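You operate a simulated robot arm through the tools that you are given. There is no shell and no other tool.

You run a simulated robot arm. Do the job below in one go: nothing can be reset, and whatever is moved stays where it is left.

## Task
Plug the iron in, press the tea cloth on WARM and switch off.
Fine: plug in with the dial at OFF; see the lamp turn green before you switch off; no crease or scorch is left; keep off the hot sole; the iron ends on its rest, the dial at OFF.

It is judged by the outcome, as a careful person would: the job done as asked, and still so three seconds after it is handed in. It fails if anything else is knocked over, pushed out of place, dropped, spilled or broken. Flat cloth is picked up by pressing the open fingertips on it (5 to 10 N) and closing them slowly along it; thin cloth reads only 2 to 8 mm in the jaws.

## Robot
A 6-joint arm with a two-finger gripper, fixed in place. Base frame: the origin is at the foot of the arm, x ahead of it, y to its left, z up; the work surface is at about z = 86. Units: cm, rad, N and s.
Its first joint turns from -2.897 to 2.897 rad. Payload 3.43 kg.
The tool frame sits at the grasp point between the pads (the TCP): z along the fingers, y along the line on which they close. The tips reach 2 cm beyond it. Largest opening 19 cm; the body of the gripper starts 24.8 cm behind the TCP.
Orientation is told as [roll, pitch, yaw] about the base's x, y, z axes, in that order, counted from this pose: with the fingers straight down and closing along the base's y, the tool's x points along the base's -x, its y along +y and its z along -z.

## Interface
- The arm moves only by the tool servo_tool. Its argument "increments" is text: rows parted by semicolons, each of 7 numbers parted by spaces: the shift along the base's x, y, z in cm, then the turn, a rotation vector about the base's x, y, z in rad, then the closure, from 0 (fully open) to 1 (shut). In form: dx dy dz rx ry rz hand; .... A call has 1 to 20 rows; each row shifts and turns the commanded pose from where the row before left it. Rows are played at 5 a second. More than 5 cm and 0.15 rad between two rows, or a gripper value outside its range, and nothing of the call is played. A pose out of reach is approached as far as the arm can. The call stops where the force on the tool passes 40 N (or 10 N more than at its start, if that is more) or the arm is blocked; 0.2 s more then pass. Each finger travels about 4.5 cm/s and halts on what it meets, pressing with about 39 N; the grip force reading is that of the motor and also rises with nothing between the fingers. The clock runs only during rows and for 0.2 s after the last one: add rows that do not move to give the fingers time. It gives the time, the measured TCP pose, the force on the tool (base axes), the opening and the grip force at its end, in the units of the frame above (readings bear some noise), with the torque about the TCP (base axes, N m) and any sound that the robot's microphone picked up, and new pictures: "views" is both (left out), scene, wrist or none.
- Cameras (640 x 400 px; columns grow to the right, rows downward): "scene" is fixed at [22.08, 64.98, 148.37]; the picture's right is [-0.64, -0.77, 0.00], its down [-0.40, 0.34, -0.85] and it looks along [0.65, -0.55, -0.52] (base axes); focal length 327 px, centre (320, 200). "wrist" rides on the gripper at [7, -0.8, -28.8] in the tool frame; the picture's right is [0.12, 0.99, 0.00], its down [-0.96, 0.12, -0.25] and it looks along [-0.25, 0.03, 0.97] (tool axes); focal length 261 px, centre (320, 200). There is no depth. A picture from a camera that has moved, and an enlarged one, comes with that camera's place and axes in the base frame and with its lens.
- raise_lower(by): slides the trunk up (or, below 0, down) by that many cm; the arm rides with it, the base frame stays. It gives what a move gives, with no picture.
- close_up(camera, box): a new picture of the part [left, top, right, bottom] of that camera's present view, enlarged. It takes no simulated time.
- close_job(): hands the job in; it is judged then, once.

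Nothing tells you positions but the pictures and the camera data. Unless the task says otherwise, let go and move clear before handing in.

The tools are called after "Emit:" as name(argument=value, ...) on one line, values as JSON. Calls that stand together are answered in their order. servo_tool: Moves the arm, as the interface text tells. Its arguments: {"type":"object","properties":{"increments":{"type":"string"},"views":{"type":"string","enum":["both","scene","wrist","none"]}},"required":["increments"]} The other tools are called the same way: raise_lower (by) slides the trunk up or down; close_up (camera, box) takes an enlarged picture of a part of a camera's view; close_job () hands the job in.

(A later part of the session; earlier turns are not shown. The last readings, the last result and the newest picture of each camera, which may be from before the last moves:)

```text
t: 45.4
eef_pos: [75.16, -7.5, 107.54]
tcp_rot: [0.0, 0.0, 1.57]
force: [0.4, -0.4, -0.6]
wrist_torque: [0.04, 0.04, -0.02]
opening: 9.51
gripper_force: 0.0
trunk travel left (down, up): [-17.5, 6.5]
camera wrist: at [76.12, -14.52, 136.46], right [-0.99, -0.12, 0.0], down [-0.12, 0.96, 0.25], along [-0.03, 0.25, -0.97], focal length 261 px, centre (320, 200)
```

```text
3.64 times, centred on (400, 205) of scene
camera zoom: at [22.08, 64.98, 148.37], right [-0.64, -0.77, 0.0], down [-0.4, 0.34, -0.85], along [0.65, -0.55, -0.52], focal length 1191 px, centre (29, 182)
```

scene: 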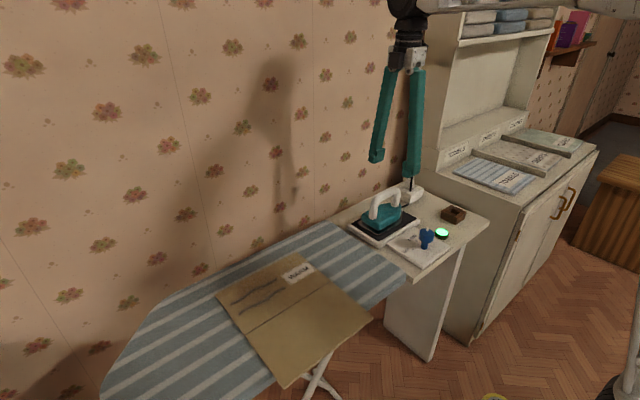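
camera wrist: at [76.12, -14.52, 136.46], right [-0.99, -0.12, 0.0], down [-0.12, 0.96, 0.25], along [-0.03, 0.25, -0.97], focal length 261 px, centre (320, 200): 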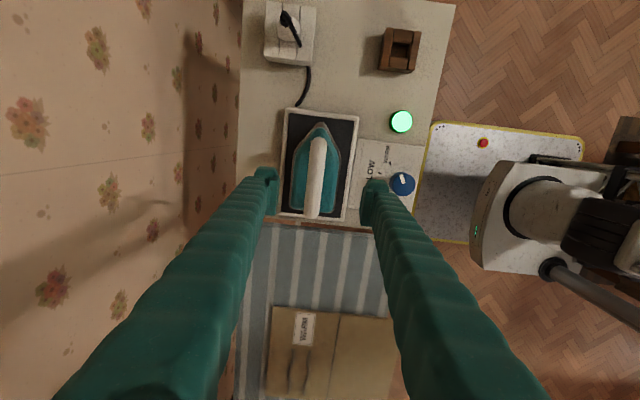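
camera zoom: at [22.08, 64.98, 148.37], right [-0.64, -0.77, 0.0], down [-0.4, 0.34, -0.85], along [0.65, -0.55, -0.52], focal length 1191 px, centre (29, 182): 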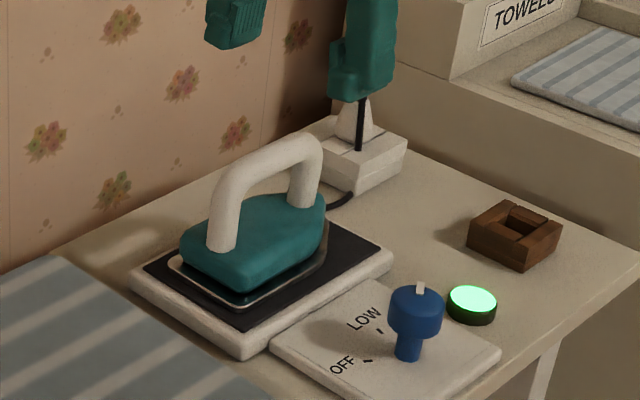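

The handle bar centre is at about (76.0,-7.5,96.8) and runs along y. I'll go down over it and check before closing.

Emit:
servo_tool(increments="0.8 0 -2 0 0 0 0.6; 0 0 -2 0 0 0 0.65; 0 0 -2 0 0 0 0.65; 0 0 -2 0 0 0 0.65; 0 0 0 0 0 0 0.65; 0 0 0 0 0 0 0.65", views="none")

Emit:
close_up(camera="wrist", box=[230, 110, 410, 240])

Emit:
close_up(camera="scene", box=[340, 160, 440, 250])

```text
t: 46.8
eef_pos: [75.96, -7.43, 99.45]
tcp_rot: [0.0, 0.0, 1.571]
force: [0.1, 0.3, 0.1]
wrist_torque: [-0.03, -0.01, 0.01]
opening: 6.62
gripper_force: 0.0
trunk travel left (down, up): [-17.5, 6.5]
```

```text
3.08 times, centred on (320, 175) of wrist
camera zoom: at [76.92, -14.5, 128.26], right [-0.99, -0.12, 0.0], down [-0.11, 0.96, 0.25], along [-0.03, 0.25, -0.97], focal length 802 px, centre (320, 277)
```

zoom: 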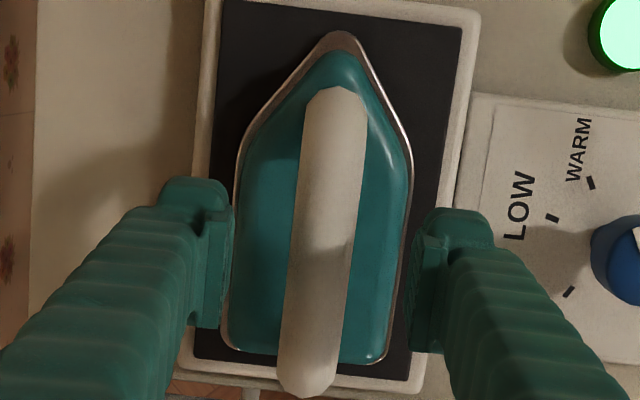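

```text
4.44 times, centred on (390, 205) of scene
camera zoom: at [22.08, 64.98, 148.37], right [-0.64, -0.77, 0.0], down [-0.4, 0.34, -0.85], along [0.65, -0.55, -0.52], focal length 1455 px, centre (9, 178)
```

zoom: 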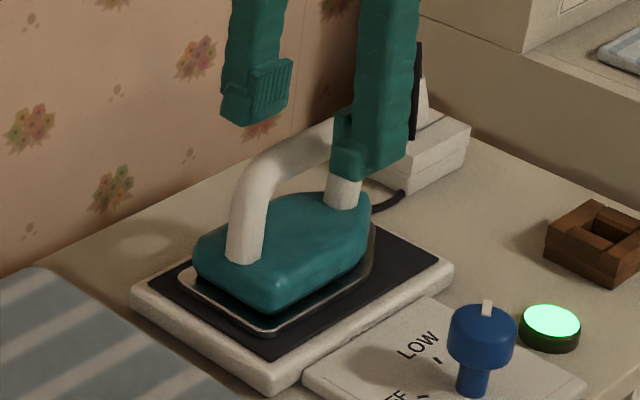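

Aligned. I'll go down around the bar and close on it.

Emit:
servo_tool(increments="0 0 -1 0 0 0 0.65; 0 0 -1 0 0 0 0.65; 0 0 -0.9 0 0 0 0.65; 0 0 0 0 0 0 0.7; 0 0 0 0 0 0 0.76; 0 0 0 0 0 0 0.82; 0 0 0 0 0 0 0.88; 0 0 0 0 0 0 0.94; 0 0 0 0 0 0 1.0; 0 0 0 0 0 0 1.0", views="none")

Emit:
close_up(camera="wrist", box=[230, 110, 410, 240])

Emit:
close_up(camera="scene", box=[340, 160, 440, 250])

```text
t: 49.0
eef_pos: [76.12, -7.37, 96.47]
tcp_rot: [0.0, -0.002, 1.571]
force: [3.3, -1.0, -0.4]
wrist_torque: [-0.07, 0.07, 0.02]
opening: 2.19
gripper_force: 38.9
trunk travel left (down, up): [-17.5, 6.5]
```

```text
3.08 times, centred on (320, 175) of wrist
camera zoom: at [76.88, -14.49, 125.4], right [-0.99, -0.12, 0.0], down [-0.11, 0.96, 0.25], along [-0.03, 0.25, -0.97], focal length 802 px, centre (320, 277)
```

zoom: 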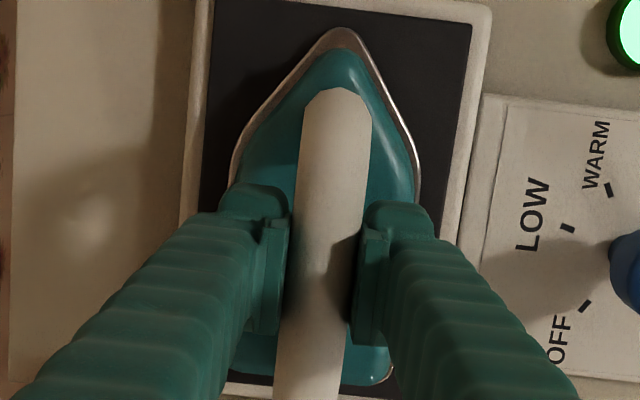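

```text
4.44 times, centred on (390, 205) of scene
camera zoom: at [22.08, 64.98, 148.37], right [-0.64, -0.77, 0.0], down [-0.4, 0.34, -0.85], along [0.65, -0.55, -0.52], focal length 1455 px, centre (9, 178)
```

zoom: 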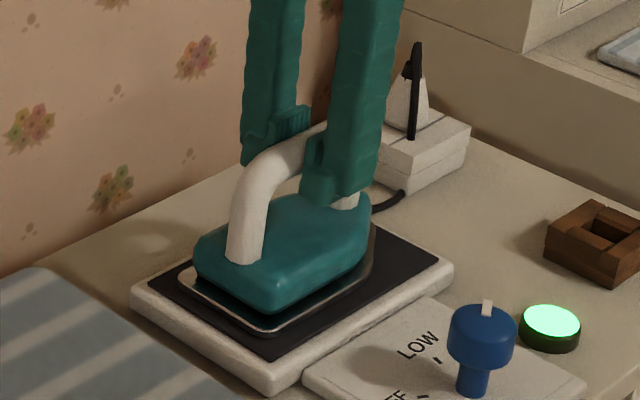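

The handle is gripped (2.19 cm). The TCP with the iron on its rest is (76.05,-7.4,96.5), which I'll need for putting it back. Now a slow test lift.

Emit:
servo_tool(increments="0 0 0.4 0 0 0 1; 0 0 0.6 0 0 0 1; 0 0 1 0 0 0 1; 0 0 1 0 0 0 1; 0 0 1 0 0 0 1; 0 0 0 0 0 0 1", views="none")

Emit:
close_up(camera="scene", box=[340, 160, 440, 250])

Emit:
close_up(camera="wrist", box=[230, 110, 410, 240])

```text
t: 50.4
eef_pos: [76.08, -7.37, 100.62]
tcp_rot: [0.0, 0.0, 1.572]
force: [0.0, 0.0, -9.5]
wrist_torque: [0.02, 0.0, -0.01]
opening: 2.18
gripper_force: 38.6
trunk travel left (down, up): [-17.5, 6.5]
```

```text
4.44 times, centred on (390, 205) of scene
camera zoom: at [22.08, 64.98, 148.37], right [-0.64, -0.77, 0.0], down [-0.4, 0.34, -0.85], along [0.65, -0.55, -0.52], focal length 1455 px, centre (9, 178)
```

zoom: 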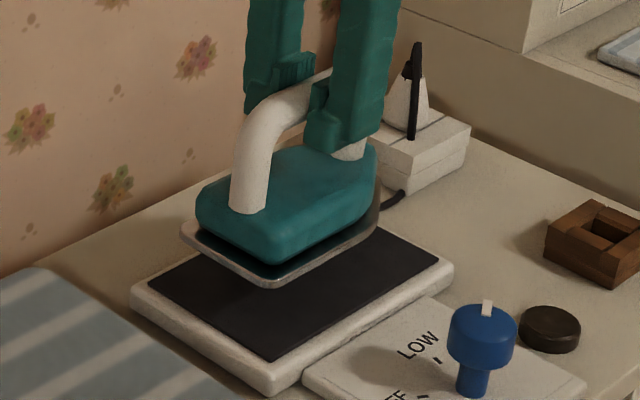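

```text
3.08 times, centred on (320, 175) of wrist
camera zoom: at [77.04, -14.49, 129.53], right [-0.99, -0.12, 0.0], down [-0.11, 0.96, 0.25], along [-0.03, 0.25, -0.97], focal length 802 px, centre (320, 277)
```

zoom: 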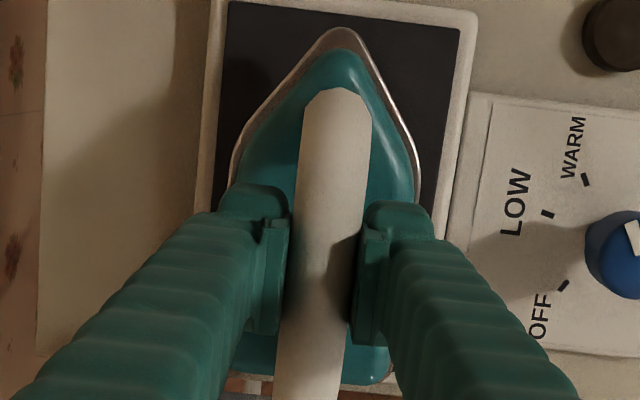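

The iron weighs about 1 kg and stays level; the lamp goes dark while the iron is off its base, as expected for a cordless iron. I'll carry it level over to the crease area of the cloth (x≈75, y≈34).

Emit:
servo_tool(increments="0 0 1.5 0 0 0 1; 0 2 1.5 0 0 0 1; -0.1 4 0 0 0 0 1; -0.1 4 0 0 0 0 1; -0.1 4 0 0 0 0 1; -0.1 4 0 0 0 0 1; -0.1 4 0 0 0 0 1; -0.1 4 0 0 0 0 1; -0.1 4 0 0 0 0 1; -0.1 4 0 0 0 0 1; -0.1 4 0 0 0 0 1; -0.1 3.5 0 0 0 0 1; 0 2 -1 0 0 0 1; 0 0 -1 0 0 0 1; 0 0 0 0 0 0 1", views="both")

Emit:
close_up(camera="scene", box=[190, 200, 390, 350])

```text
t: 53.6
eef_pos: [74.95, 36.23, 101.78]
tcp_rot: [0.002, 0.0, 1.57]
force: [-1.2, -0.7, -10.2]
wrist_torque: [-0.02, 0.03, -0.02]
opening: 2.18
gripper_force: 38.8
trunk travel left (down, up): [-17.5, 6.5]
camera wrist: at [75.87, 29.17, 130.57], right [-0.99, -0.12, 0.0], down [-0.11, 0.96, 0.25], along [-0.03, 0.25, -0.97], focal length 261 px, centre (320, 200)
```

scene: 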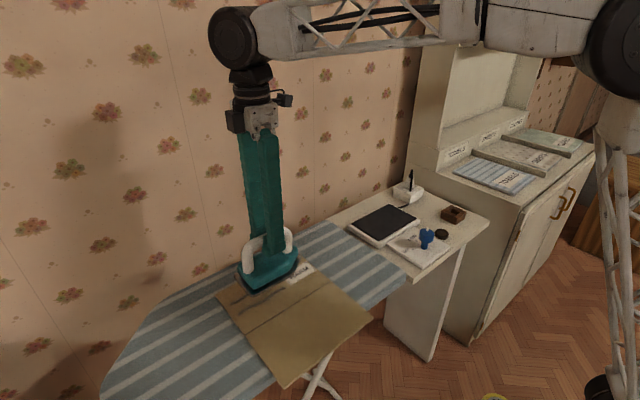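
wrist: 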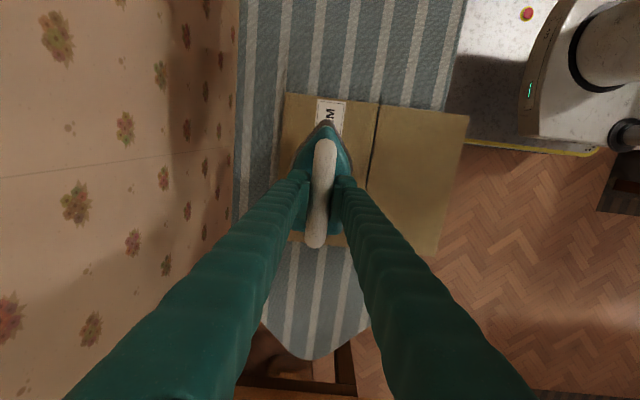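

```text
2.67 times, centred on (290, 275) of scene
camera zoom: at [22.08, 64.98, 148.37], right [-0.64, -0.77, 0.0], down [-0.4, 0.34, -0.85], along [0.65, -0.55, -0.52], focal length 873 px, centre (400, 0)
```

zoom: 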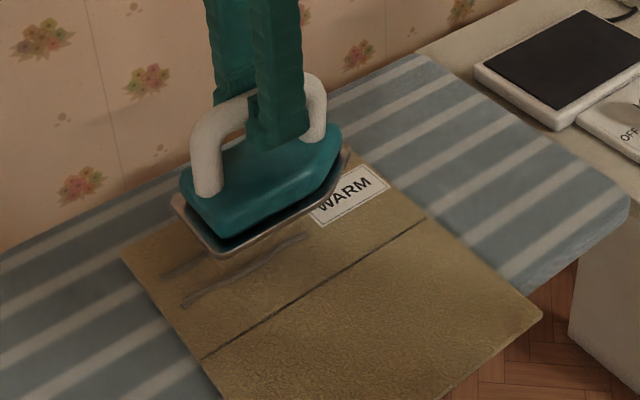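

The iron is over the creases with its sole about 5 cm up. I'll lower it, watching for contact.

Emit:
servo_tool(increments="0 -0.5 -1.2 0 0 0 1; 0 -0.5 -1.2 0 0 0 1; 0 -0.5 -1 0 0 0 1; 0 -0.5 -0.6 0 0 0 1", views="none")

Emit:
close_up(camera="scene", box=[210, 220, 350, 325])

```text
t: 54.6
eef_pos: [75.05, 34.07, 97.7]
tcp_rot: [-0.001, 0.0, 1.571]
force: [0.0, -0.1, -9.8]
wrist_torque: [-0.06, -0.03, 0.01]
opening: 2.18
gripper_force: 39.1
trunk travel left (down, up): [-17.5, 6.5]
```

```text
3.81 times, centred on (280, 272) of scene
camera zoom: at [22.08, 64.98, 148.37], right [-0.64, -0.77, 0.0], down [-0.4, 0.34, -0.85], along [0.65, -0.55, -0.52], focal length 1247 px, centre (472, -76)
```

zoom: 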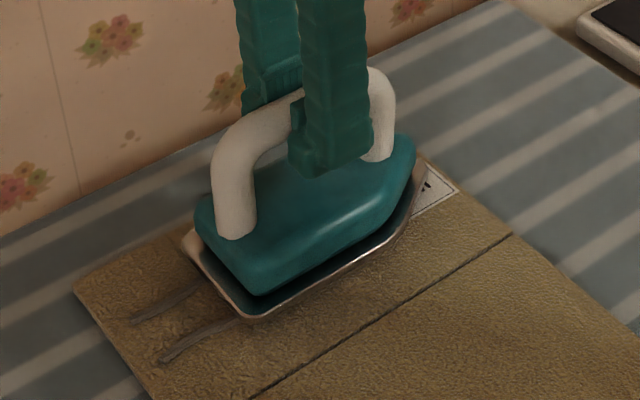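

Emit:
servo_tool(increments="0 0 -0.4 0 0 0 1; 0 0 -0.3 0 0 0 1; 0 0 -0.3 0 0 0 1", views="none")

```text
t: 55.4
eef_pos: [75.0, 34.05, 96.85]
tcp_rot: [-0.002, 0.0, 1.573]
force: [-3.3, -2.4, 8.9]
wrist_torque: [-0.23, 0.21, 0.05]
opening: 2.17
gripper_force: 39.1
trunk travel left (down, up): [-17.5, 6.5]
```

The sole is on the cloth with about 19 N in total. I'll ease that a little and slide slowly towards +y, checking that the cloth doesn't drag.

Emit:
servo_tool(increments="0 0.5 0.05 0 0 0 1; 0 0.8 0 0 0 0 1; 0 0.8 0 0 0 0 1; 0 0.8 0 0 0 0 1", views="none")

Emit:
close_up(camera="scene", box=[210, 220, 350, 325])

```text
t: 56.4
eef_pos: [75.02, 36.93, 96.84]
tcp_rot: [-0.003, 0.0, 1.569]
force: [0.9, -11.0, 15.7]
wrist_torque: [-0.61, -0.07, 0.07]
opening: 2.18
gripper_force: 39.2
trunk travel left (down, up): [-17.5, 6.5]
```

```text
3.81 times, centred on (280, 272) of scene
camera zoom: at [22.08, 64.98, 148.37], right [-0.64, -0.77, 0.0], down [-0.4, 0.34, -0.85], along [0.65, -0.55, -0.52], focal length 1247 px, centre (472, -76)
```

zoom: 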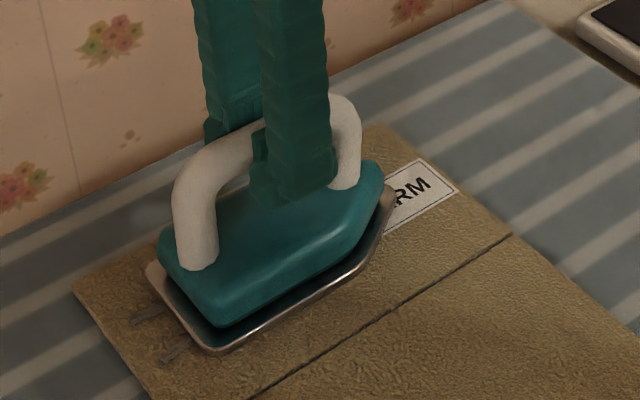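

The cloth isn't moving under the iron. I'll keep sliding to the crease ends, then stroke back.

Emit:
servo_tool(increments="0 0.8 0.05 0 0 0 1; 0 0.8 0 0 0 0 1; 0 0.8 0 0 0 0 1; 0 0.8 0 0 0 0 1; 0 0.5 0 0 0 0 1; 0 -0.5 0 0 0 0 1; 0 -0.8 0 0 0 0 1; 0 -0.8 0 0 0 0 1; 0 -0.8 0 0 0 0 1; 0 -0.8 0 0 0 0 1; 0 -0.8 0 0 0 0 1; 0 -0.8 0 0 0 0 1; 0 -0.8 0 0 0 0 1; 0 -0.8 0 0 0 0 1; 0 -0.8 0 0 0 0 1; 0 -0.8 0 0 0 0 1", views="none")

Emit:
close_up(camera="scene", box=[200, 220, 380, 355])

```text
t: 59.8
eef_pos: [74.94, 32.08, 96.73]
tcp_rot: [0.0, 0.0, 1.569]
force: [0.4, 5.6, 8.2]
wrist_torque: [0.05, -0.01, -0.01]
opening: 2.19
gripper_force: 38.8
trunk travel left (down, up): [-17.5, 6.5]
```

```text
2.96 times, centred on (290, 288) of scene
camera zoom: at [22.08, 64.98, 148.37], right [-0.64, -0.77, 0.0], down [-0.4, 0.34, -0.85], along [0.65, -0.55, -0.52], focal length 970 px, centre (409, -59)
```

zoom: 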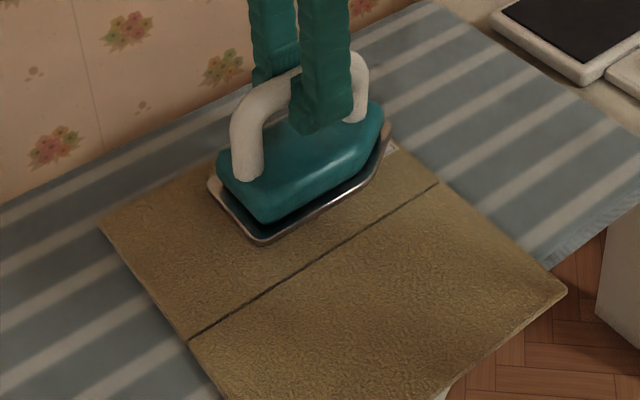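

The exposed part of the creases is gone. I'll finish the stroke towards the label end and back, then lift to inspect the whole panel.

Emit:
servo_tool(increments="0 -0.8 0 0 0 0 1; 0 -0.8 0 0 0 0 1; 0 -0.8 0 0 0 0 1; 0 -0.8 0 0 0 0 1; 0 0.8 0 0 0 0 1; 0 0.8 0 0 0 0 1; 0 0.8 0 0 0 0 1; 0 0.8 0 0 0 0 1; 0 0.8 0 0 0 0 1; 0 0.8 0.3 0 0 0 1; 0 0.8 0.8 0 0 0 1; 0 0 2 0 0 0 1; 0 -2 2.5 0 0 0 1; 0 -4 2 0 0 0 1; 0 -4 0 0 0 0 1; 0 0 0 0 0 0 1", views="both")

Emit:
close_up(camera="scene", box=[200, 220, 380, 355])

```text
t: 63.2
eef_pos: [74.89, 24.01, 104.07]
tcp_rot: [-0.001, -0.001, 1.572]
force: [-0.4, 0.1, -10.0]
wrist_torque: [0.04, -0.01, -0.04]
opening: 2.17
gripper_force: 38.6
trunk travel left (down, up): [-17.5, 6.5]
camera wrist: at [75.88, 17.07, 132.96], right [-0.99, -0.12, 0.0], down [-0.12, 0.96, 0.25], along [-0.03, 0.25, -0.97], focal length 261 px, centre (320, 200)
```

scene: 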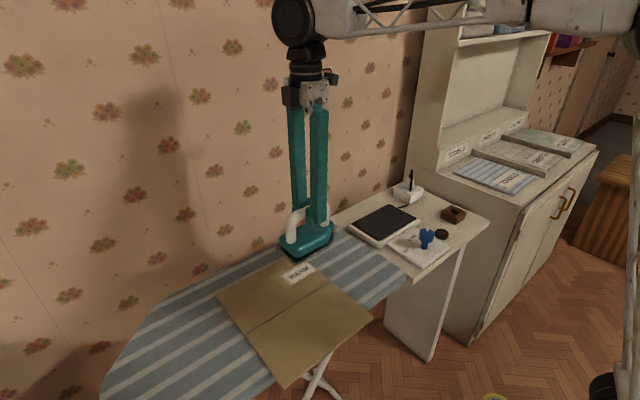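
wrist: 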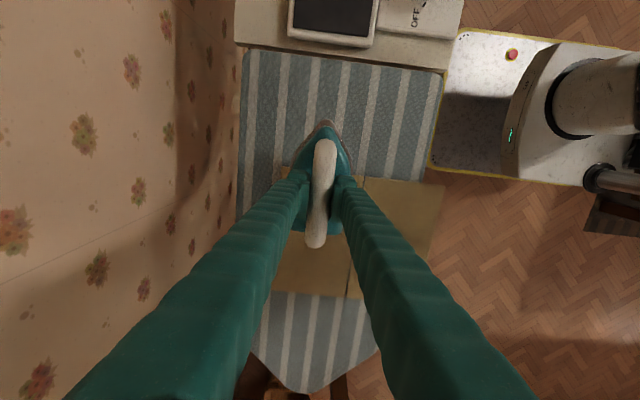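

```text
2.96 times, centred on (290, 288) of scene
camera zoom: at [22.08, 64.98, 148.37], right [-0.64, -0.77, 0.0], down [-0.4, 0.34, -0.85], along [0.65, -0.55, -0.52], focal length 970 px, centre (409, -59)
```

zoom: 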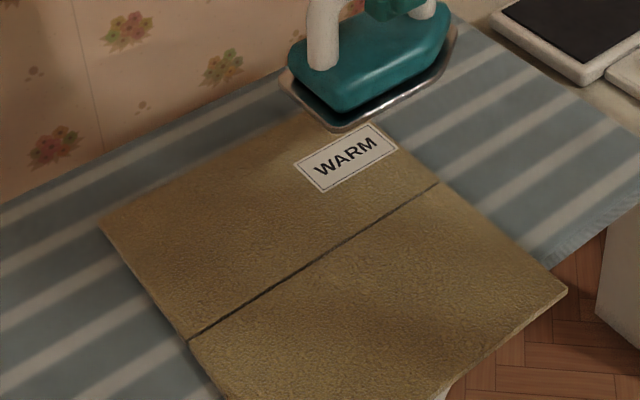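

Both wavy creases are gone with no scorch. I'll zoom in on the dark line across the middle to see whether it's a seam or a crease.

Emit:
close_up(camera="scene", box=[245, 265, 335, 335])

Emit:
close_up(camera="scene", box=[215, 250, 285, 300])

Emit:
close_up(camera="scene", box=[300, 260, 380, 330])

```text
5.71 times, centred on (290, 300) of scene
camera zoom: at [22.08, 64.98, 148.37], right [-0.64, -0.77, 0.0], down [-0.4, 0.34, -0.85], along [0.65, -0.55, -0.52], focal length 1871 px, centre (491, -371)
```

zoom: 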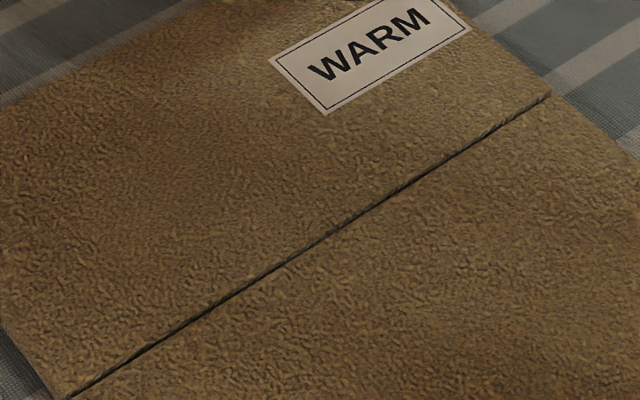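

```text
8.00 times, centred on (250, 275) of scene
camera zoom: at [22.08, 64.98, 148.37], right [-0.64, -0.77, 0.0], down [-0.4, 0.34, -0.85], along [0.65, -0.55, -0.52], focal length 2619 px, centre (880, -400)
```

zoom: 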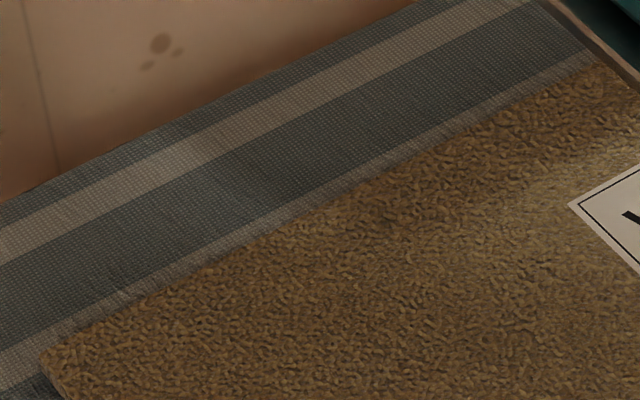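

```text
5.71 times, centred on (340, 295) of scene
camera zoom: at [22.08, 64.98, 148.37], right [-0.64, -0.77, 0.0], down [-0.4, 0.34, -0.85], along [0.65, -0.55, -0.52], focal length 1871 px, centre (206, -343)
```

zoom: 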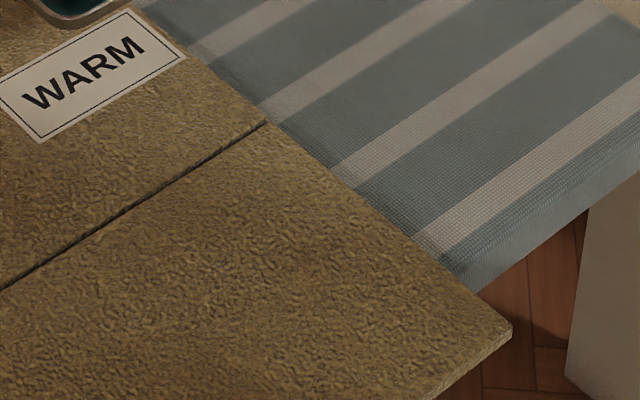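

That line is the seam between the cloth's two halves, not a crease, and the cloth hasn't shifted. Now I'll check that the iron hasn't slipped in the grip before taking it back to its rest.

Emit:
close_up(camera="wrist", box=[230, 110, 410, 240])

Emit:
servo_tool(increments="0.1 -3.5 0 0 0 0 1; 0.1 -3.5 0 0 0 0 1; 0.1 -3.5 0 0 0 0 1; 0.2 -3.5 0 0 0 0 1; 0.2 -3.5 0 0 0 0 1; 0.2 -3.5 0 0 0 0 1; 0.2 -3.5 0 0 0 0 1; 0.1 -3.5 0 0 0 0 1; 0 -3.4 0 0 0 0 1; 0 0 0 0 0 0 1; 0 0 0 0 0 0 1", views="both")

Emit:
close_up(camera="wrist", box=[230, 110, 410, 240])

Emit:
close_up(camera="scene", box=[340, 150, 440, 250])

```text
3.08 times, centred on (320, 175) of wrist
camera zoom: at [75.88, 17.07, 132.96], right [-0.99, -0.12, 0.0], down [-0.12, 0.96, 0.25], along [-0.03, 0.25, -0.97], focal length 802 px, centre (320, 277)
```

zoom: 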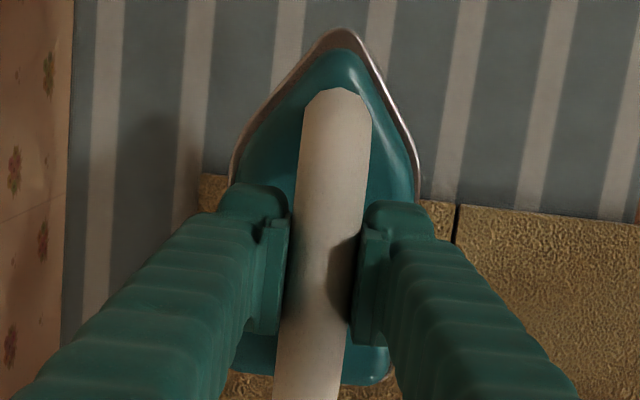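

```text
t: 65.6
eef_pos: [76.26, -6.88, 104.42]
tcp_rot: [0.0, -0.001, 1.572]
force: [0.2, -0.1, -10.6]
wrist_torque: [-0.02, -0.02, 0.01]
opening: 2.17
gripper_force: 39.0
trunk travel left (down, up): [-17.5, 6.5]
camera wrist: at [77.09, -13.8, 133.25], right [-0.99, -0.12, 0.0], down [-0.11, 0.96, 0.25], along [-0.03, 0.25, -0.97], focal length 261 px, centre (320, 200)
```

scene: 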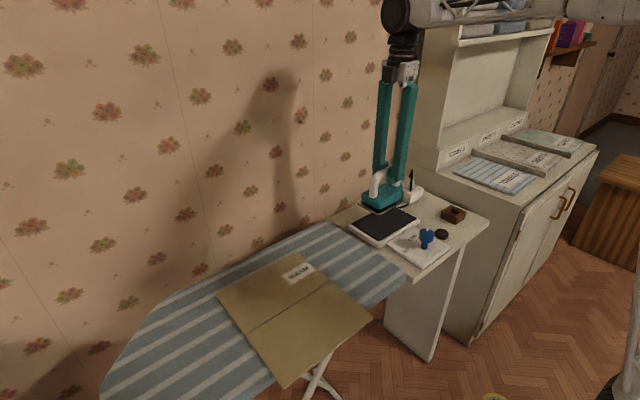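
wrist: 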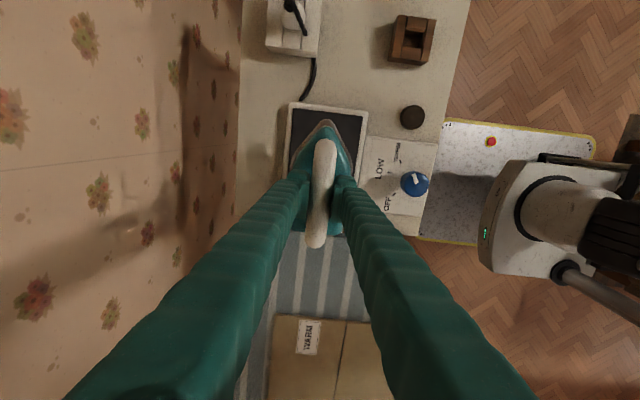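

```text
3.08 times, centred on (320, 175) of wrist
camera zoom: at [77.09, -13.8, 133.25], right [-0.99, -0.12, 0.0], down [-0.11, 0.96, 0.25], along [-0.03, 0.25, -0.97], focal length 802 px, centre (320, 277)
```

zoom: 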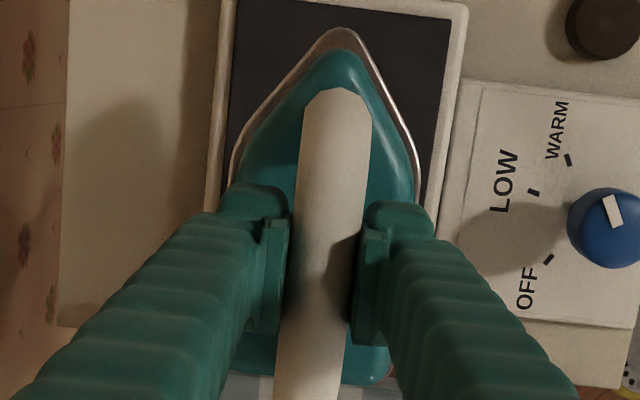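

```text
4.00 times, centred on (390, 200) of scene
camera zoom: at [22.08, 64.98, 148.37], right [-0.64, -0.77, 0.0], down [-0.4, 0.34, -0.85], along [0.65, -0.55, -0.52], focal length 1310 px, centre (40, 200)
```

zoom: 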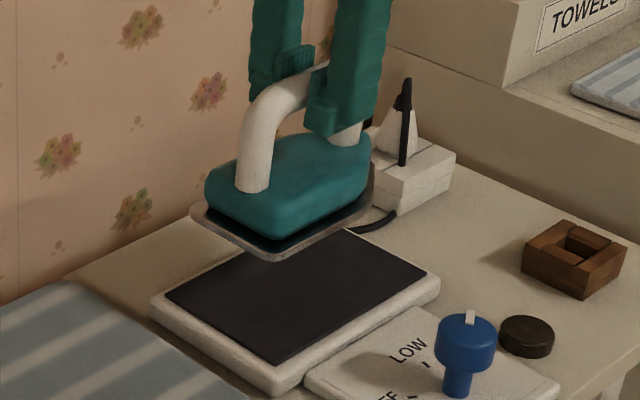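

The iron's pose in the grip is unchanged. I'll correct to the recorded x,y and lower it onto the rest.

Emit:
servo_tool(increments="-0.15 -0.48 -1 0 0 0 1; 0 0 -1.5 0 0 0 1; 0 0 -1.5 0 0 0 1; 0 0 -1 0 0 0 1; 0 0 0 0 0 0 1; 0 0 0 0 0 0 1", views="none")

Emit:
close_up(camera="wrist", box=[230, 110, 410, 240])

Emit:
close_up(camera="scene", box=[340, 160, 440, 250])

```text
t: 67.0
eef_pos: [76.09, -7.43, 99.2]
tcp_rot: [0.0, -0.001, 1.57]
force: [0.5, -0.2, -10.6]
wrist_torque: [-0.02, 0.0, 0.0]
opening: 2.17
gripper_force: 39.1
trunk travel left (down, up): [-17.5, 6.5]
```

```text
3.08 times, centred on (320, 175) of wrist
camera zoom: at [77.07, -14.43, 128.08], right [-0.99, -0.12, 0.0], down [-0.11, 0.96, 0.25], along [-0.03, 0.25, -0.97], focal length 802 px, centre (320, 277)
```

zoom: 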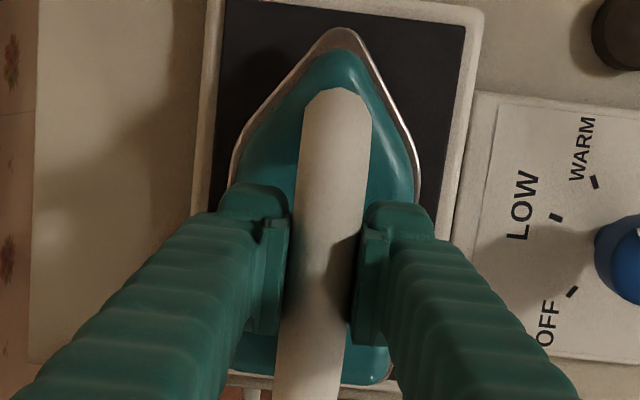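

```text
4.44 times, centred on (390, 205) of scene
camera zoom: at [22.08, 64.98, 148.37], right [-0.64, -0.77, 0.0], down [-0.4, 0.34, -0.85], along [0.65, -0.55, -0.52], focal length 1455 px, centre (9, 178)
```

zoom: 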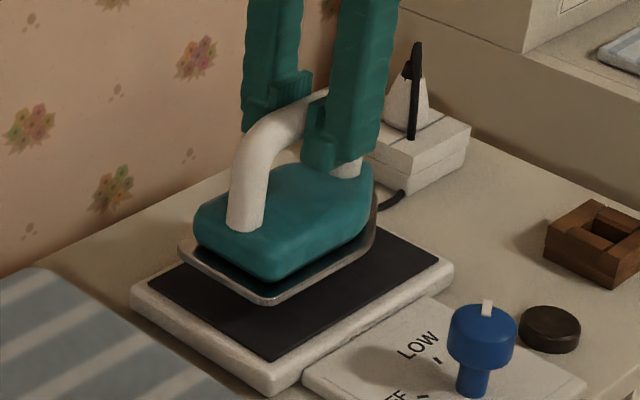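

Well aligned. Now the final slow drop onto the rest.

Emit:
servo_tool(increments="0 0 -0.8 0 0 0 1; 0 0 -0.8 0 0 0 1; 0 0 -0.5 0 0 0 1; 0 0 -0.3 0 0 0 1; 0 0 -0.2 0 0 0 1; 0 0 0 0 0 0 1", views="none")

Emit:
close_up(camera="scene", box=[340, 160, 440, 250])

```text
t: 68.4
eef_pos: [76.18, -7.4, 96.69]
tcp_rot: [0.0, 0.0, 1.572]
force: [0.1, -0.1, -10.7]
wrist_torque: [-0.01, -0.02, 0.0]
opening: 2.16
gripper_force: 38.6
trunk travel left (down, up): [-17.5, 6.5]
```

```text
4.44 times, centred on (390, 205) of scene
camera zoom: at [22.08, 64.98, 148.37], right [-0.64, -0.77, 0.0], down [-0.4, 0.34, -0.85], along [0.65, -0.55, -0.52], focal length 1455 px, centre (9, 178)
```

zoom: 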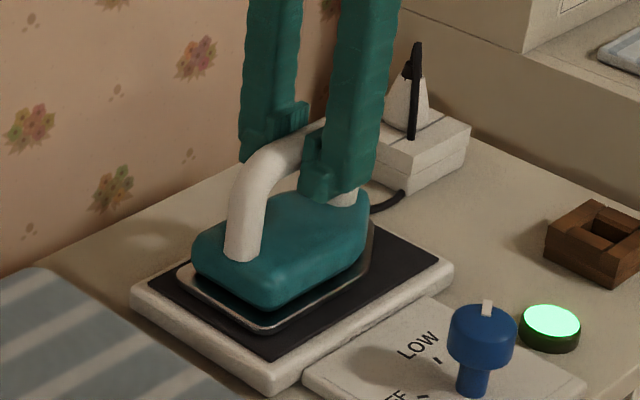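

The lamp is green again near the base, but the rest isn't carrying the weight yet. I'll lower a little more.

Emit:
servo_tool(increments="0 0 -0.1 0 0 0 1; 0 0 -0.1 0 0 0 1; 0 0 0 0 0 0 1", views="none")

```text
t: 69.2
eef_pos: [76.05, -7.41, 96.68]
tcp_rot: [0.0, 0.0, 1.571]
force: [-0.5, -1.8, -10.2]
wrist_torque: [0.01, 0.0, 0.02]
opening: 2.16
gripper_force: 39.0
trunk travel left (down, up): [-17.5, 6.5]
```

Emit:
servo_tool(increments="0 0 -0.1 0 0 0 1; 0 0 -0.1 0 0 0 1; 0 0 0 0 0 0 1", views="none")

```text
t: 70.0
eef_pos: [76.07, -7.43, 96.66]
tcp_rot: [-0.003, -0.001, 1.572]
force: [8.5, -3.2, 25.0]
wrist_torque: [0.48, -0.1, 0.08]
opening: 2.18
gripper_force: 39.0
trunk travel left (down, up): [-17.5, 6.5]
```

Contact: the rest now carries the iron. I'll take off the excess press, open the fingers and rise.

Emit:
servo_tool(increments="0 0 0.1 0 0 0 1; 0 0 0 0 0 0 1", views="none")

Emit:
servo_tool(increments="0 0 0 0 0 0 0.9; 0 0 0 0 0 0 0.8; 0 0 0 0 0 0 0.68; 0 0 0 0 0 0 0.65; 0 0 0 0 0 0 0.65; 0 0 1 0 0 0 0.65; 0 0 2.5 0 0 0 0.65; 0 0 4 0 0 0 0.65; 0 0 4 0 0 0 0.65; 0 0 0 0 0 0 0.65", views="both")

Emit:
close_up(camera="wrist", box=[230, 110, 410, 240])

Emit:
close_up(camera="scene", box=[340, 160, 460, 265])

```text
t: 70.6
eef_pos: [76.02, -7.34, 96.6]
tcp_rot: [0.0, 0.0, 1.57]
force: [8.2, -1.4, 17.6]
wrist_torque: [0.09, -0.19, 0.04]
opening: 2.17
gripper_force: 39.8
trunk travel left (down, up): [-17.5, 6.5]
```

```text
t: 72.8
eef_pos: [75.96, -7.33, 108.29]
tcp_rot: [-0.001, -0.001, 1.571]
force: [-0.3, 0.0, 0.2]
wrist_torque: [0.0, 0.04, 0.03]
opening: 6.66
gripper_force: 0.1
trunk travel left (down, up): [-17.5, 6.5]
camera wrist: at [76.79, -14.24, 136.94], right [-0.99, -0.12, 0.0], down [-0.11, 0.96, 0.25], along [-0.03, 0.25, -0.97], focal length 261 px, centre (320, 200)
```

scene: 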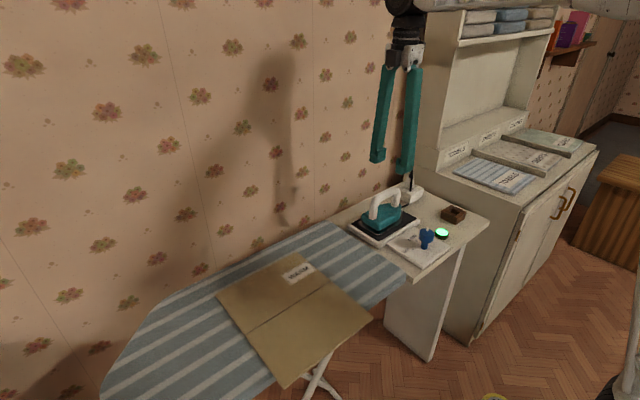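
wrist: 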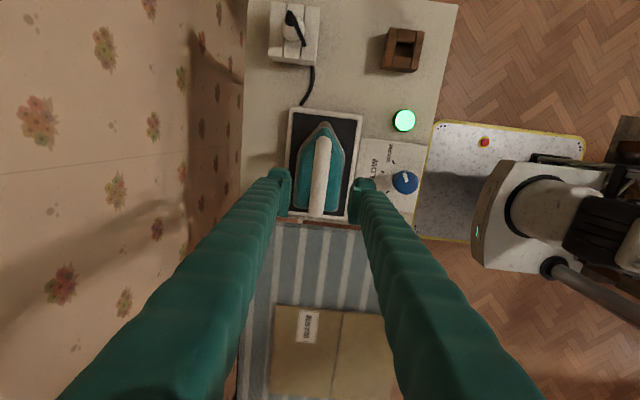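

```text
3.08 times, centred on (320, 175) of wrist
camera zoom: at [76.79, -14.24, 136.94], right [-0.99, -0.12, 0.0], down [-0.11, 0.96, 0.25], along [-0.03, 0.25, -0.97], focal length 802 px, centre (320, 277)
```

zoom: 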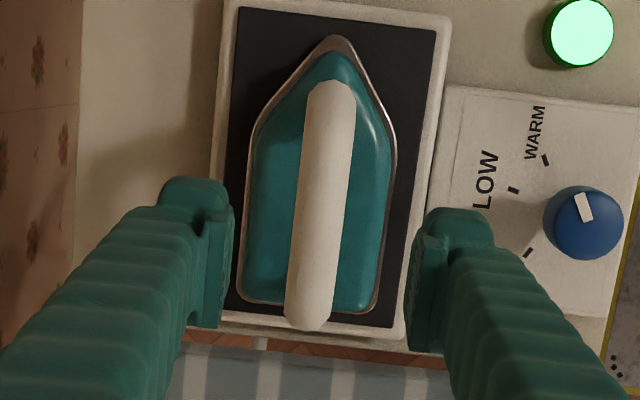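

```text
3.81 times, centred on (400, 212) of scene
camera zoom: at [22.08, 64.98, 148.37], right [-0.64, -0.77, 0.0], down [-0.4, 0.34, -0.85], along [0.65, -0.55, -0.52], focal length 1247 px, centre (15, 152)
```

zoom: 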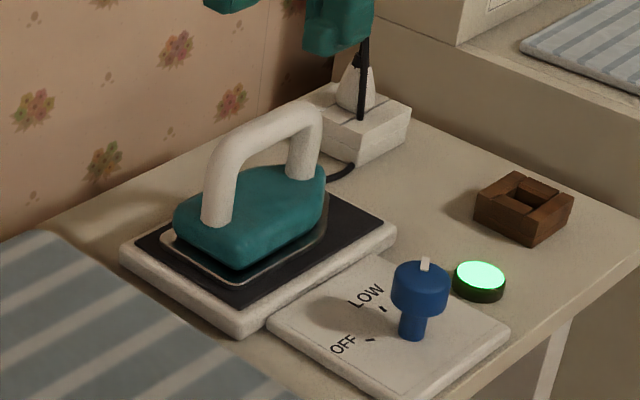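

The iron is centred on its rest and the lamp is green. Now I'll switch off, going back over the knob with the gripper turned to −1.0 rad so I can turn it counter-clockwise to OFF.

Emit:
servo_tool(increments="-3.2 0 0 0 0 -0.143 0.63; -3.2 0 0 0 0 -0.143 0.63; -3.2 0 0 0 0 -0.143 0.63; -3.2 0 0 0 0 -0.143 0.63; -2.95 -0.15 0 0 0 -0.143 0.63; 0 0 0 0 0 -0.143 0.63; 0 0 0 0 0 -0.143 0.63; 0 0 0 0 0 -0.143 0.63; 0 0 0 0 0 -0.143 0.63; 0 0 0 0 0 -0.143 0.63; 0 0 0 0 0 -0.143 0.63; 0 0 0 0 0 -0.143 0.63; 0 0 0 0 0 -0.143 0.63; 0 0 0 0 0 -0.143 0.63; 0 0 0 0 0 -0.143 0.63; 0 0 0 0 0 -0.143 0.63; 0 0 0 0 0 -0.143 0.63; 0 0 0 0 0 -0.143 0.63; 0 0 -4 0 0 0 0.63; 0 0 -4 0 0 0 0.63", views="none")

Emit:
servo_tool(increments="0 0 -3 0 0 0 0.63; 0 0 -3 0 0 0 0.63; 0 0 0 0 0 0 0.63; 0 0 0 0 0 0 0.63", views="both")

Emit:
close_up(camera="wrist", box=[260, 130, 380, 230])

Emit:
close_up(camera="scene", box=[380, 190, 470, 270])

```text
t: 77.0
eef_pos: [60.37, -7.53, 99.91]
tcp_rot: [-0.001, 0.001, -1.004]
force: [0.0, 0.1, 0.2]
wrist_torque: [-0.01, -0.06, 0.02]
opening: 7.02
gripper_force: 0.1
trunk travel left (down, up): [-17.5, 6.5]
```

```text
t: 78.0
eef_pos: [60.33, -7.6, 93.88]
tcp_rot: [-0.001, -0.001, -1.002]
force: [-0.7, 0.6, 0.0]
wrist_torque: [0.01, -0.04, -0.04]
opening: 7.03
gripper_force: 0.2
trunk travel left (down, up): [-17.5, 6.5]
camera wrist: at [55.97, -2.08, 122.61], right [0.77, 0.63, 0.0], down [0.61, -0.75, 0.25], along [0.16, -0.19, -0.97], focal length 261 px, centre (320, 200)
```

scene: 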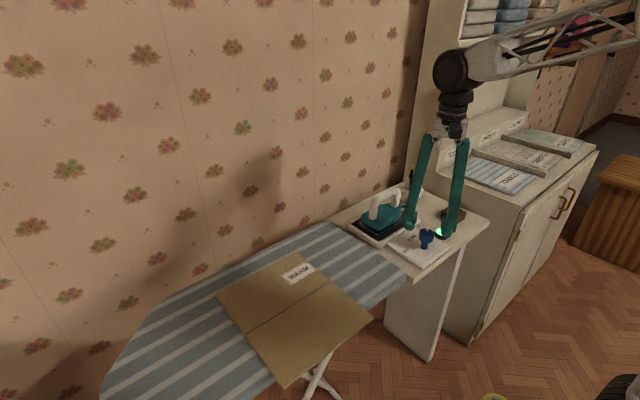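
wrist: 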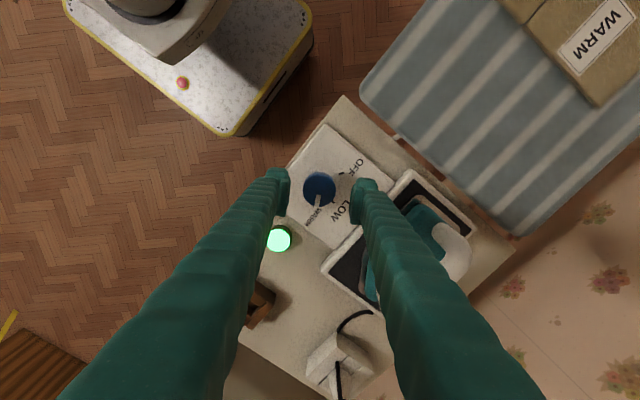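

```text
4.00 times, centred on (320, 180) of wrist
camera zoom: at [55.97, -2.08, 122.61], right [0.77, 0.63, 0.0], down [0.61, -0.75, 0.25], along [0.16, -0.19, -0.97], focal length 1043 px, centre (320, 280)
```

zoom: 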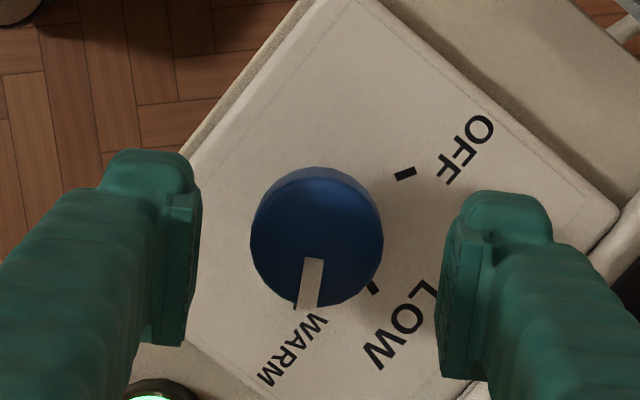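

```text
5.00 times, centred on (425, 230) of scene
camera zoom: at [22.08, 64.98, 148.37], right [-0.64, -0.77, 0.0], down [-0.4, 0.34, -0.85], along [0.65, -0.55, -0.52], focal length 1637 px, centre (-205, 50)
```

zoom: 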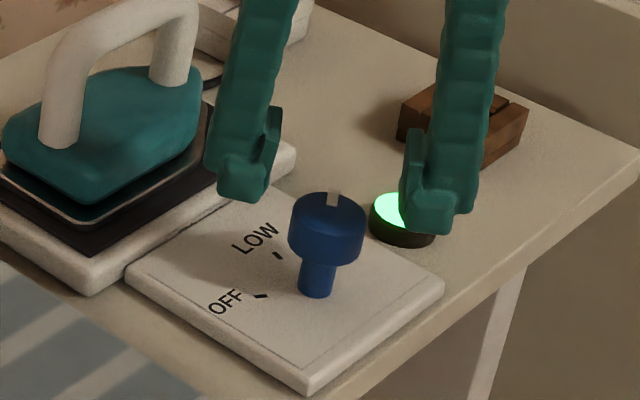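

Centred over the knob. I'll go down and grip it.

Emit:
servo_tool(increments="0 0 -1.2 0 0 0 0.63; 0 0 -1.2 0 0 0 0.63; 0 0 -1 0 0 0 0.63; 0 0 -0.8 0 0 0 0.63; 0 0 0 0 0 0 0.68; 0 0 0 0 0 0 0.74; 0 0 0 0 0 0 0.8; 0 0 0 0 0 0 0.84; 0 0 0 0 0 0 0.86; 0 0 0 0 0 0 0.86", views="none")

Emit:
close_up(camera="wrist", box=[260, 130, 380, 230])

```text
t: 80.2
eef_pos: [60.27, -7.51, 89.67]
tcp_rot: [0.0, -0.001, -1.004]
force: [-12.7, -8.3, -1.7]
wrist_torque: [-0.06, 0.12, 0.19]
opening: 3.94
gripper_force: 44.9
trunk travel left (down, up): [-17.5, 6.5]
```

```text
4.00 times, centred on (320, 180) of wrist
camera zoom: at [55.85, -2.07, 118.49], right [0.77, 0.63, 0.0], down [0.61, -0.75, 0.25], along [0.16, -0.19, -0.97], focal length 1043 px, centre (320, 280)
```

zoom: 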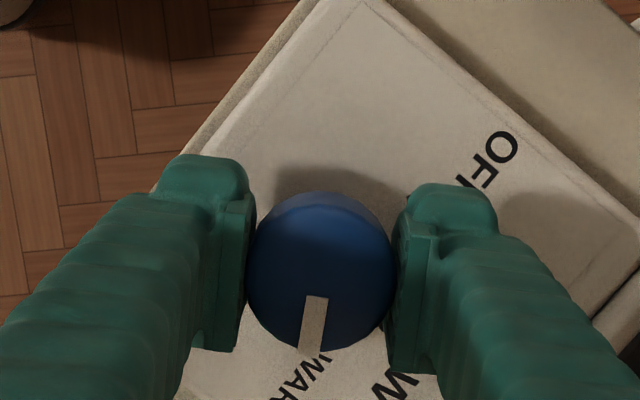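

Emit:
servo_tool(increments="-0.07 -0.04 0 0 0 0 0.86; 0 0 0 0 0 0.1 0.86; 0 0 0 0 0 0.12 0.86; 0 0 0 0 0 0.12 0.86; 0 0 0 0 0 0.12 0.86; 0 0 0 0 0 0.12 0.86; 0 0 0 0 0 0 0.86", views="none")

Emit:
close_up(camera="wrist", box=[260, 130, 380, 230])

```text
t: 81.8
eef_pos: [60.3, -7.57, 89.78]
tcp_rot: [-0.002, 0.003, -0.421]
force: [-10.4, 6.9, -27.8]
wrist_torque: [-0.06, 0.01, 0.03]
opening: 3.8
gripper_force: 44.9
trunk travel left (down, up): [-17.5, 6.5]
```

```text
4.00 times, centred on (320, 180) of wrist
camera zoom: at [53.56, -5.39, 118.52], right [0.3, 0.95, 0.0], down [0.93, -0.29, 0.25], along [0.24, -0.07, -0.97], focal length 1043 px, centre (320, 280)
```

zoom: 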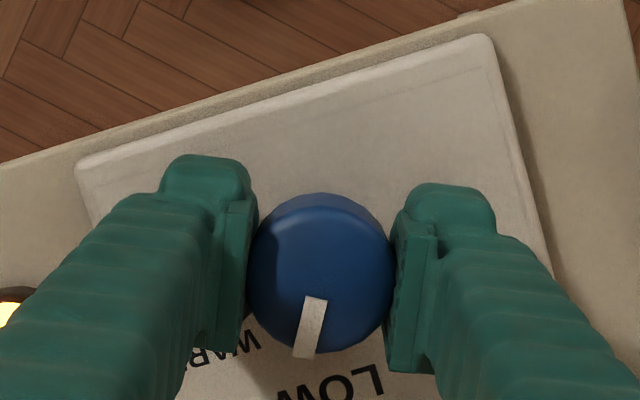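

Emit:
servo_tool(increments="-0.05 0.04 -0.15 0 0 0 0.86; 0 0 0 0 0 0 0.86", views="none")

```text
t: 82.4
eef_pos: [60.32, -7.53, 89.71]
tcp_rot: [-0.001, -0.002, -0.42]
force: [-10.9, 3.4, -15.8]
wrist_torque: [0.08, 0.28, 0.03]
opening: 3.8
gripper_force: 44.4
trunk travel left (down, up): [-17.5, 6.5]
```

Emit:
servo_tool(increments="-0.06 0.02 -0.15 0 0 0 0.86; 0 0 0 0 0 0.1 0.86; 0 0 0 0 0 0.12 0.86; 0 0 0 0 0 0.12 0.86; 0 0 0 0 0 0 0.86", views="none")

```text
t: 83.6
eef_pos: [60.13, -7.5, 89.7]
tcp_rot: [0.0, -0.004, -0.082]
force: [0.1, 1.8, 37.8]
wrist_torque: [-0.01, 0.01, 0.01]
opening: 3.8
gripper_force: 45.4
trunk travel left (down, up): [-17.5, 6.5]
```

The vertical force built up, so I'll release, let it settle, re-centre and grip again for the rest.

Emit:
servo_tool(increments="0 0 0.15 0 0 0 0.8; 0 0 0 0 0 0 0.72; 0 0 0 0 0 0 0.7; 0 0 0 0 0 0 0.7", views="none")

Emit:
close_up(camera="wrist", box=[260, 130, 380, 230])

Emit:
close_up(camera="scene", box=[380, 190, 470, 270])

```text
t: 84.6
eef_pos: [60.12, -7.53, 89.52]
tcp_rot: [0.0, 0.001, -0.081]
force: [-0.3, 0.3, 0.0]
wrist_torque: [-0.01, -0.02, 0.01]
opening: 5.71
gripper_force: 0.0
trunk travel left (down, up): [-17.5, 6.5]
```

```text
4.00 times, centred on (320, 180) of wrist
camera zoom: at [53.1, -7.72, 118.44], right [-0.04, 1.0, 0.0], down [0.97, 0.04, 0.25], along [0.25, 0.01, -0.97], focal length 1043 px, centre (320, 280)
```

zoom: 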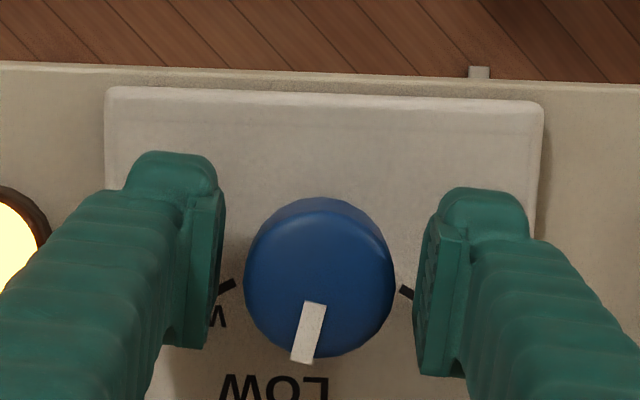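

```text
5.00 times, centred on (425, 230) of scene
camera zoom: at [22.08, 64.98, 148.37], right [-0.64, -0.77, 0.0], down [-0.4, 0.34, -0.85], along [0.65, -0.55, -0.52], focal length 1637 px, centre (-205, 50)
```

zoom: 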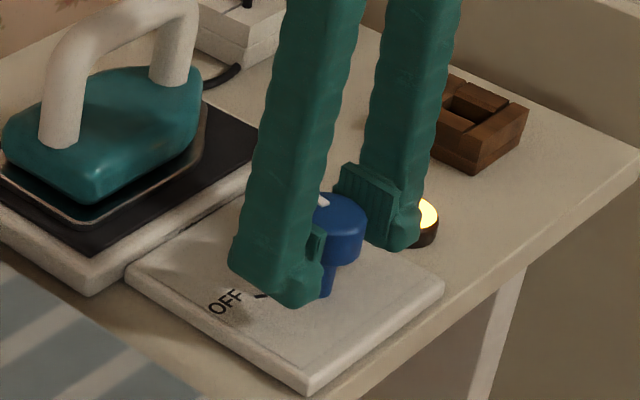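

The pointer is at about −10° and I'm centred. Gripping again to turn the remaining ~72° to OFF.

Emit:
servo_tool(increments="0 0 0.1 0 0 0 0.7; 0 0 0 0 0 0 0.74; 0 0 0 0 0 0 0.78; 0 0 0 0 0 0 0.82; 0 0 0 0 0 0 0.85; 0 0 0 0 0 0 0.85", views="none")

Emit:
servo_tool(increments="0 0 0 0 0 0.1 0.85; 0 0 0 0 0 0.12 0.85; 0 0 0 0 0 0.12 0.85; 0 0 0 0 0 0.12 0.85; 0 0 0 0 0 0 0.85", views="none")

```text
t: 86.0
eef_pos: [60.09, -7.43, 89.86]
tcp_rot: [0.0, 0.001, -0.081]
force: [1.0, -0.3, -0.4]
wrist_torque: [-0.01, 0.0, -0.01]
opening: 3.79
gripper_force: 45.3
trunk travel left (down, up): [-17.5, 6.5]
```

```text
t: 87.2
eef_pos: [60.14, -7.57, 89.78]
tcp_rot: [0.001, -0.001, 0.378]
force: [11.4, 0.7, -15.5]
wrist_torque: [0.04, -0.16, 0.04]
opening: 3.77
gripper_force: 44.8
trunk travel left (down, up): [-17.5, 6.5]
```

Emit:
servo_tool(increments="0.05 0 -0.06 0 0 0.1 0.85; 0 0 0 0 0 0.12 0.85; 0 0 0 0 0 0.12 0.85; 0 0 0 0 0 0 0.85", views="none")

Emit:
close_up(camera="wrist", box=[260, 130, 380, 230])

```text
t: 88.2
eef_pos: [60.08, -7.48, 89.72]
tcp_rot: [-0.001, -0.001, 0.719]
force: [7.5, -1.7, 16.2]
wrist_torque: [-0.1, 0.07, 0.04]
opening: 3.76
gripper_force: 45.1
trunk travel left (down, up): [-17.5, 6.5]
```

```text
4.00 times, centred on (320, 180) of wrist
camera zoom: at [55.44, -12.78, 118.55], right [-0.74, 0.67, 0.0], down [0.65, 0.72, 0.25], along [0.17, 0.18, -0.97], focal length 1043 px, centre (320, 280)
```

zoom: 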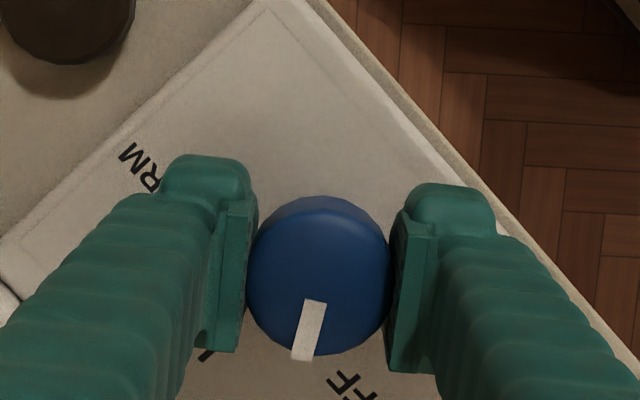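

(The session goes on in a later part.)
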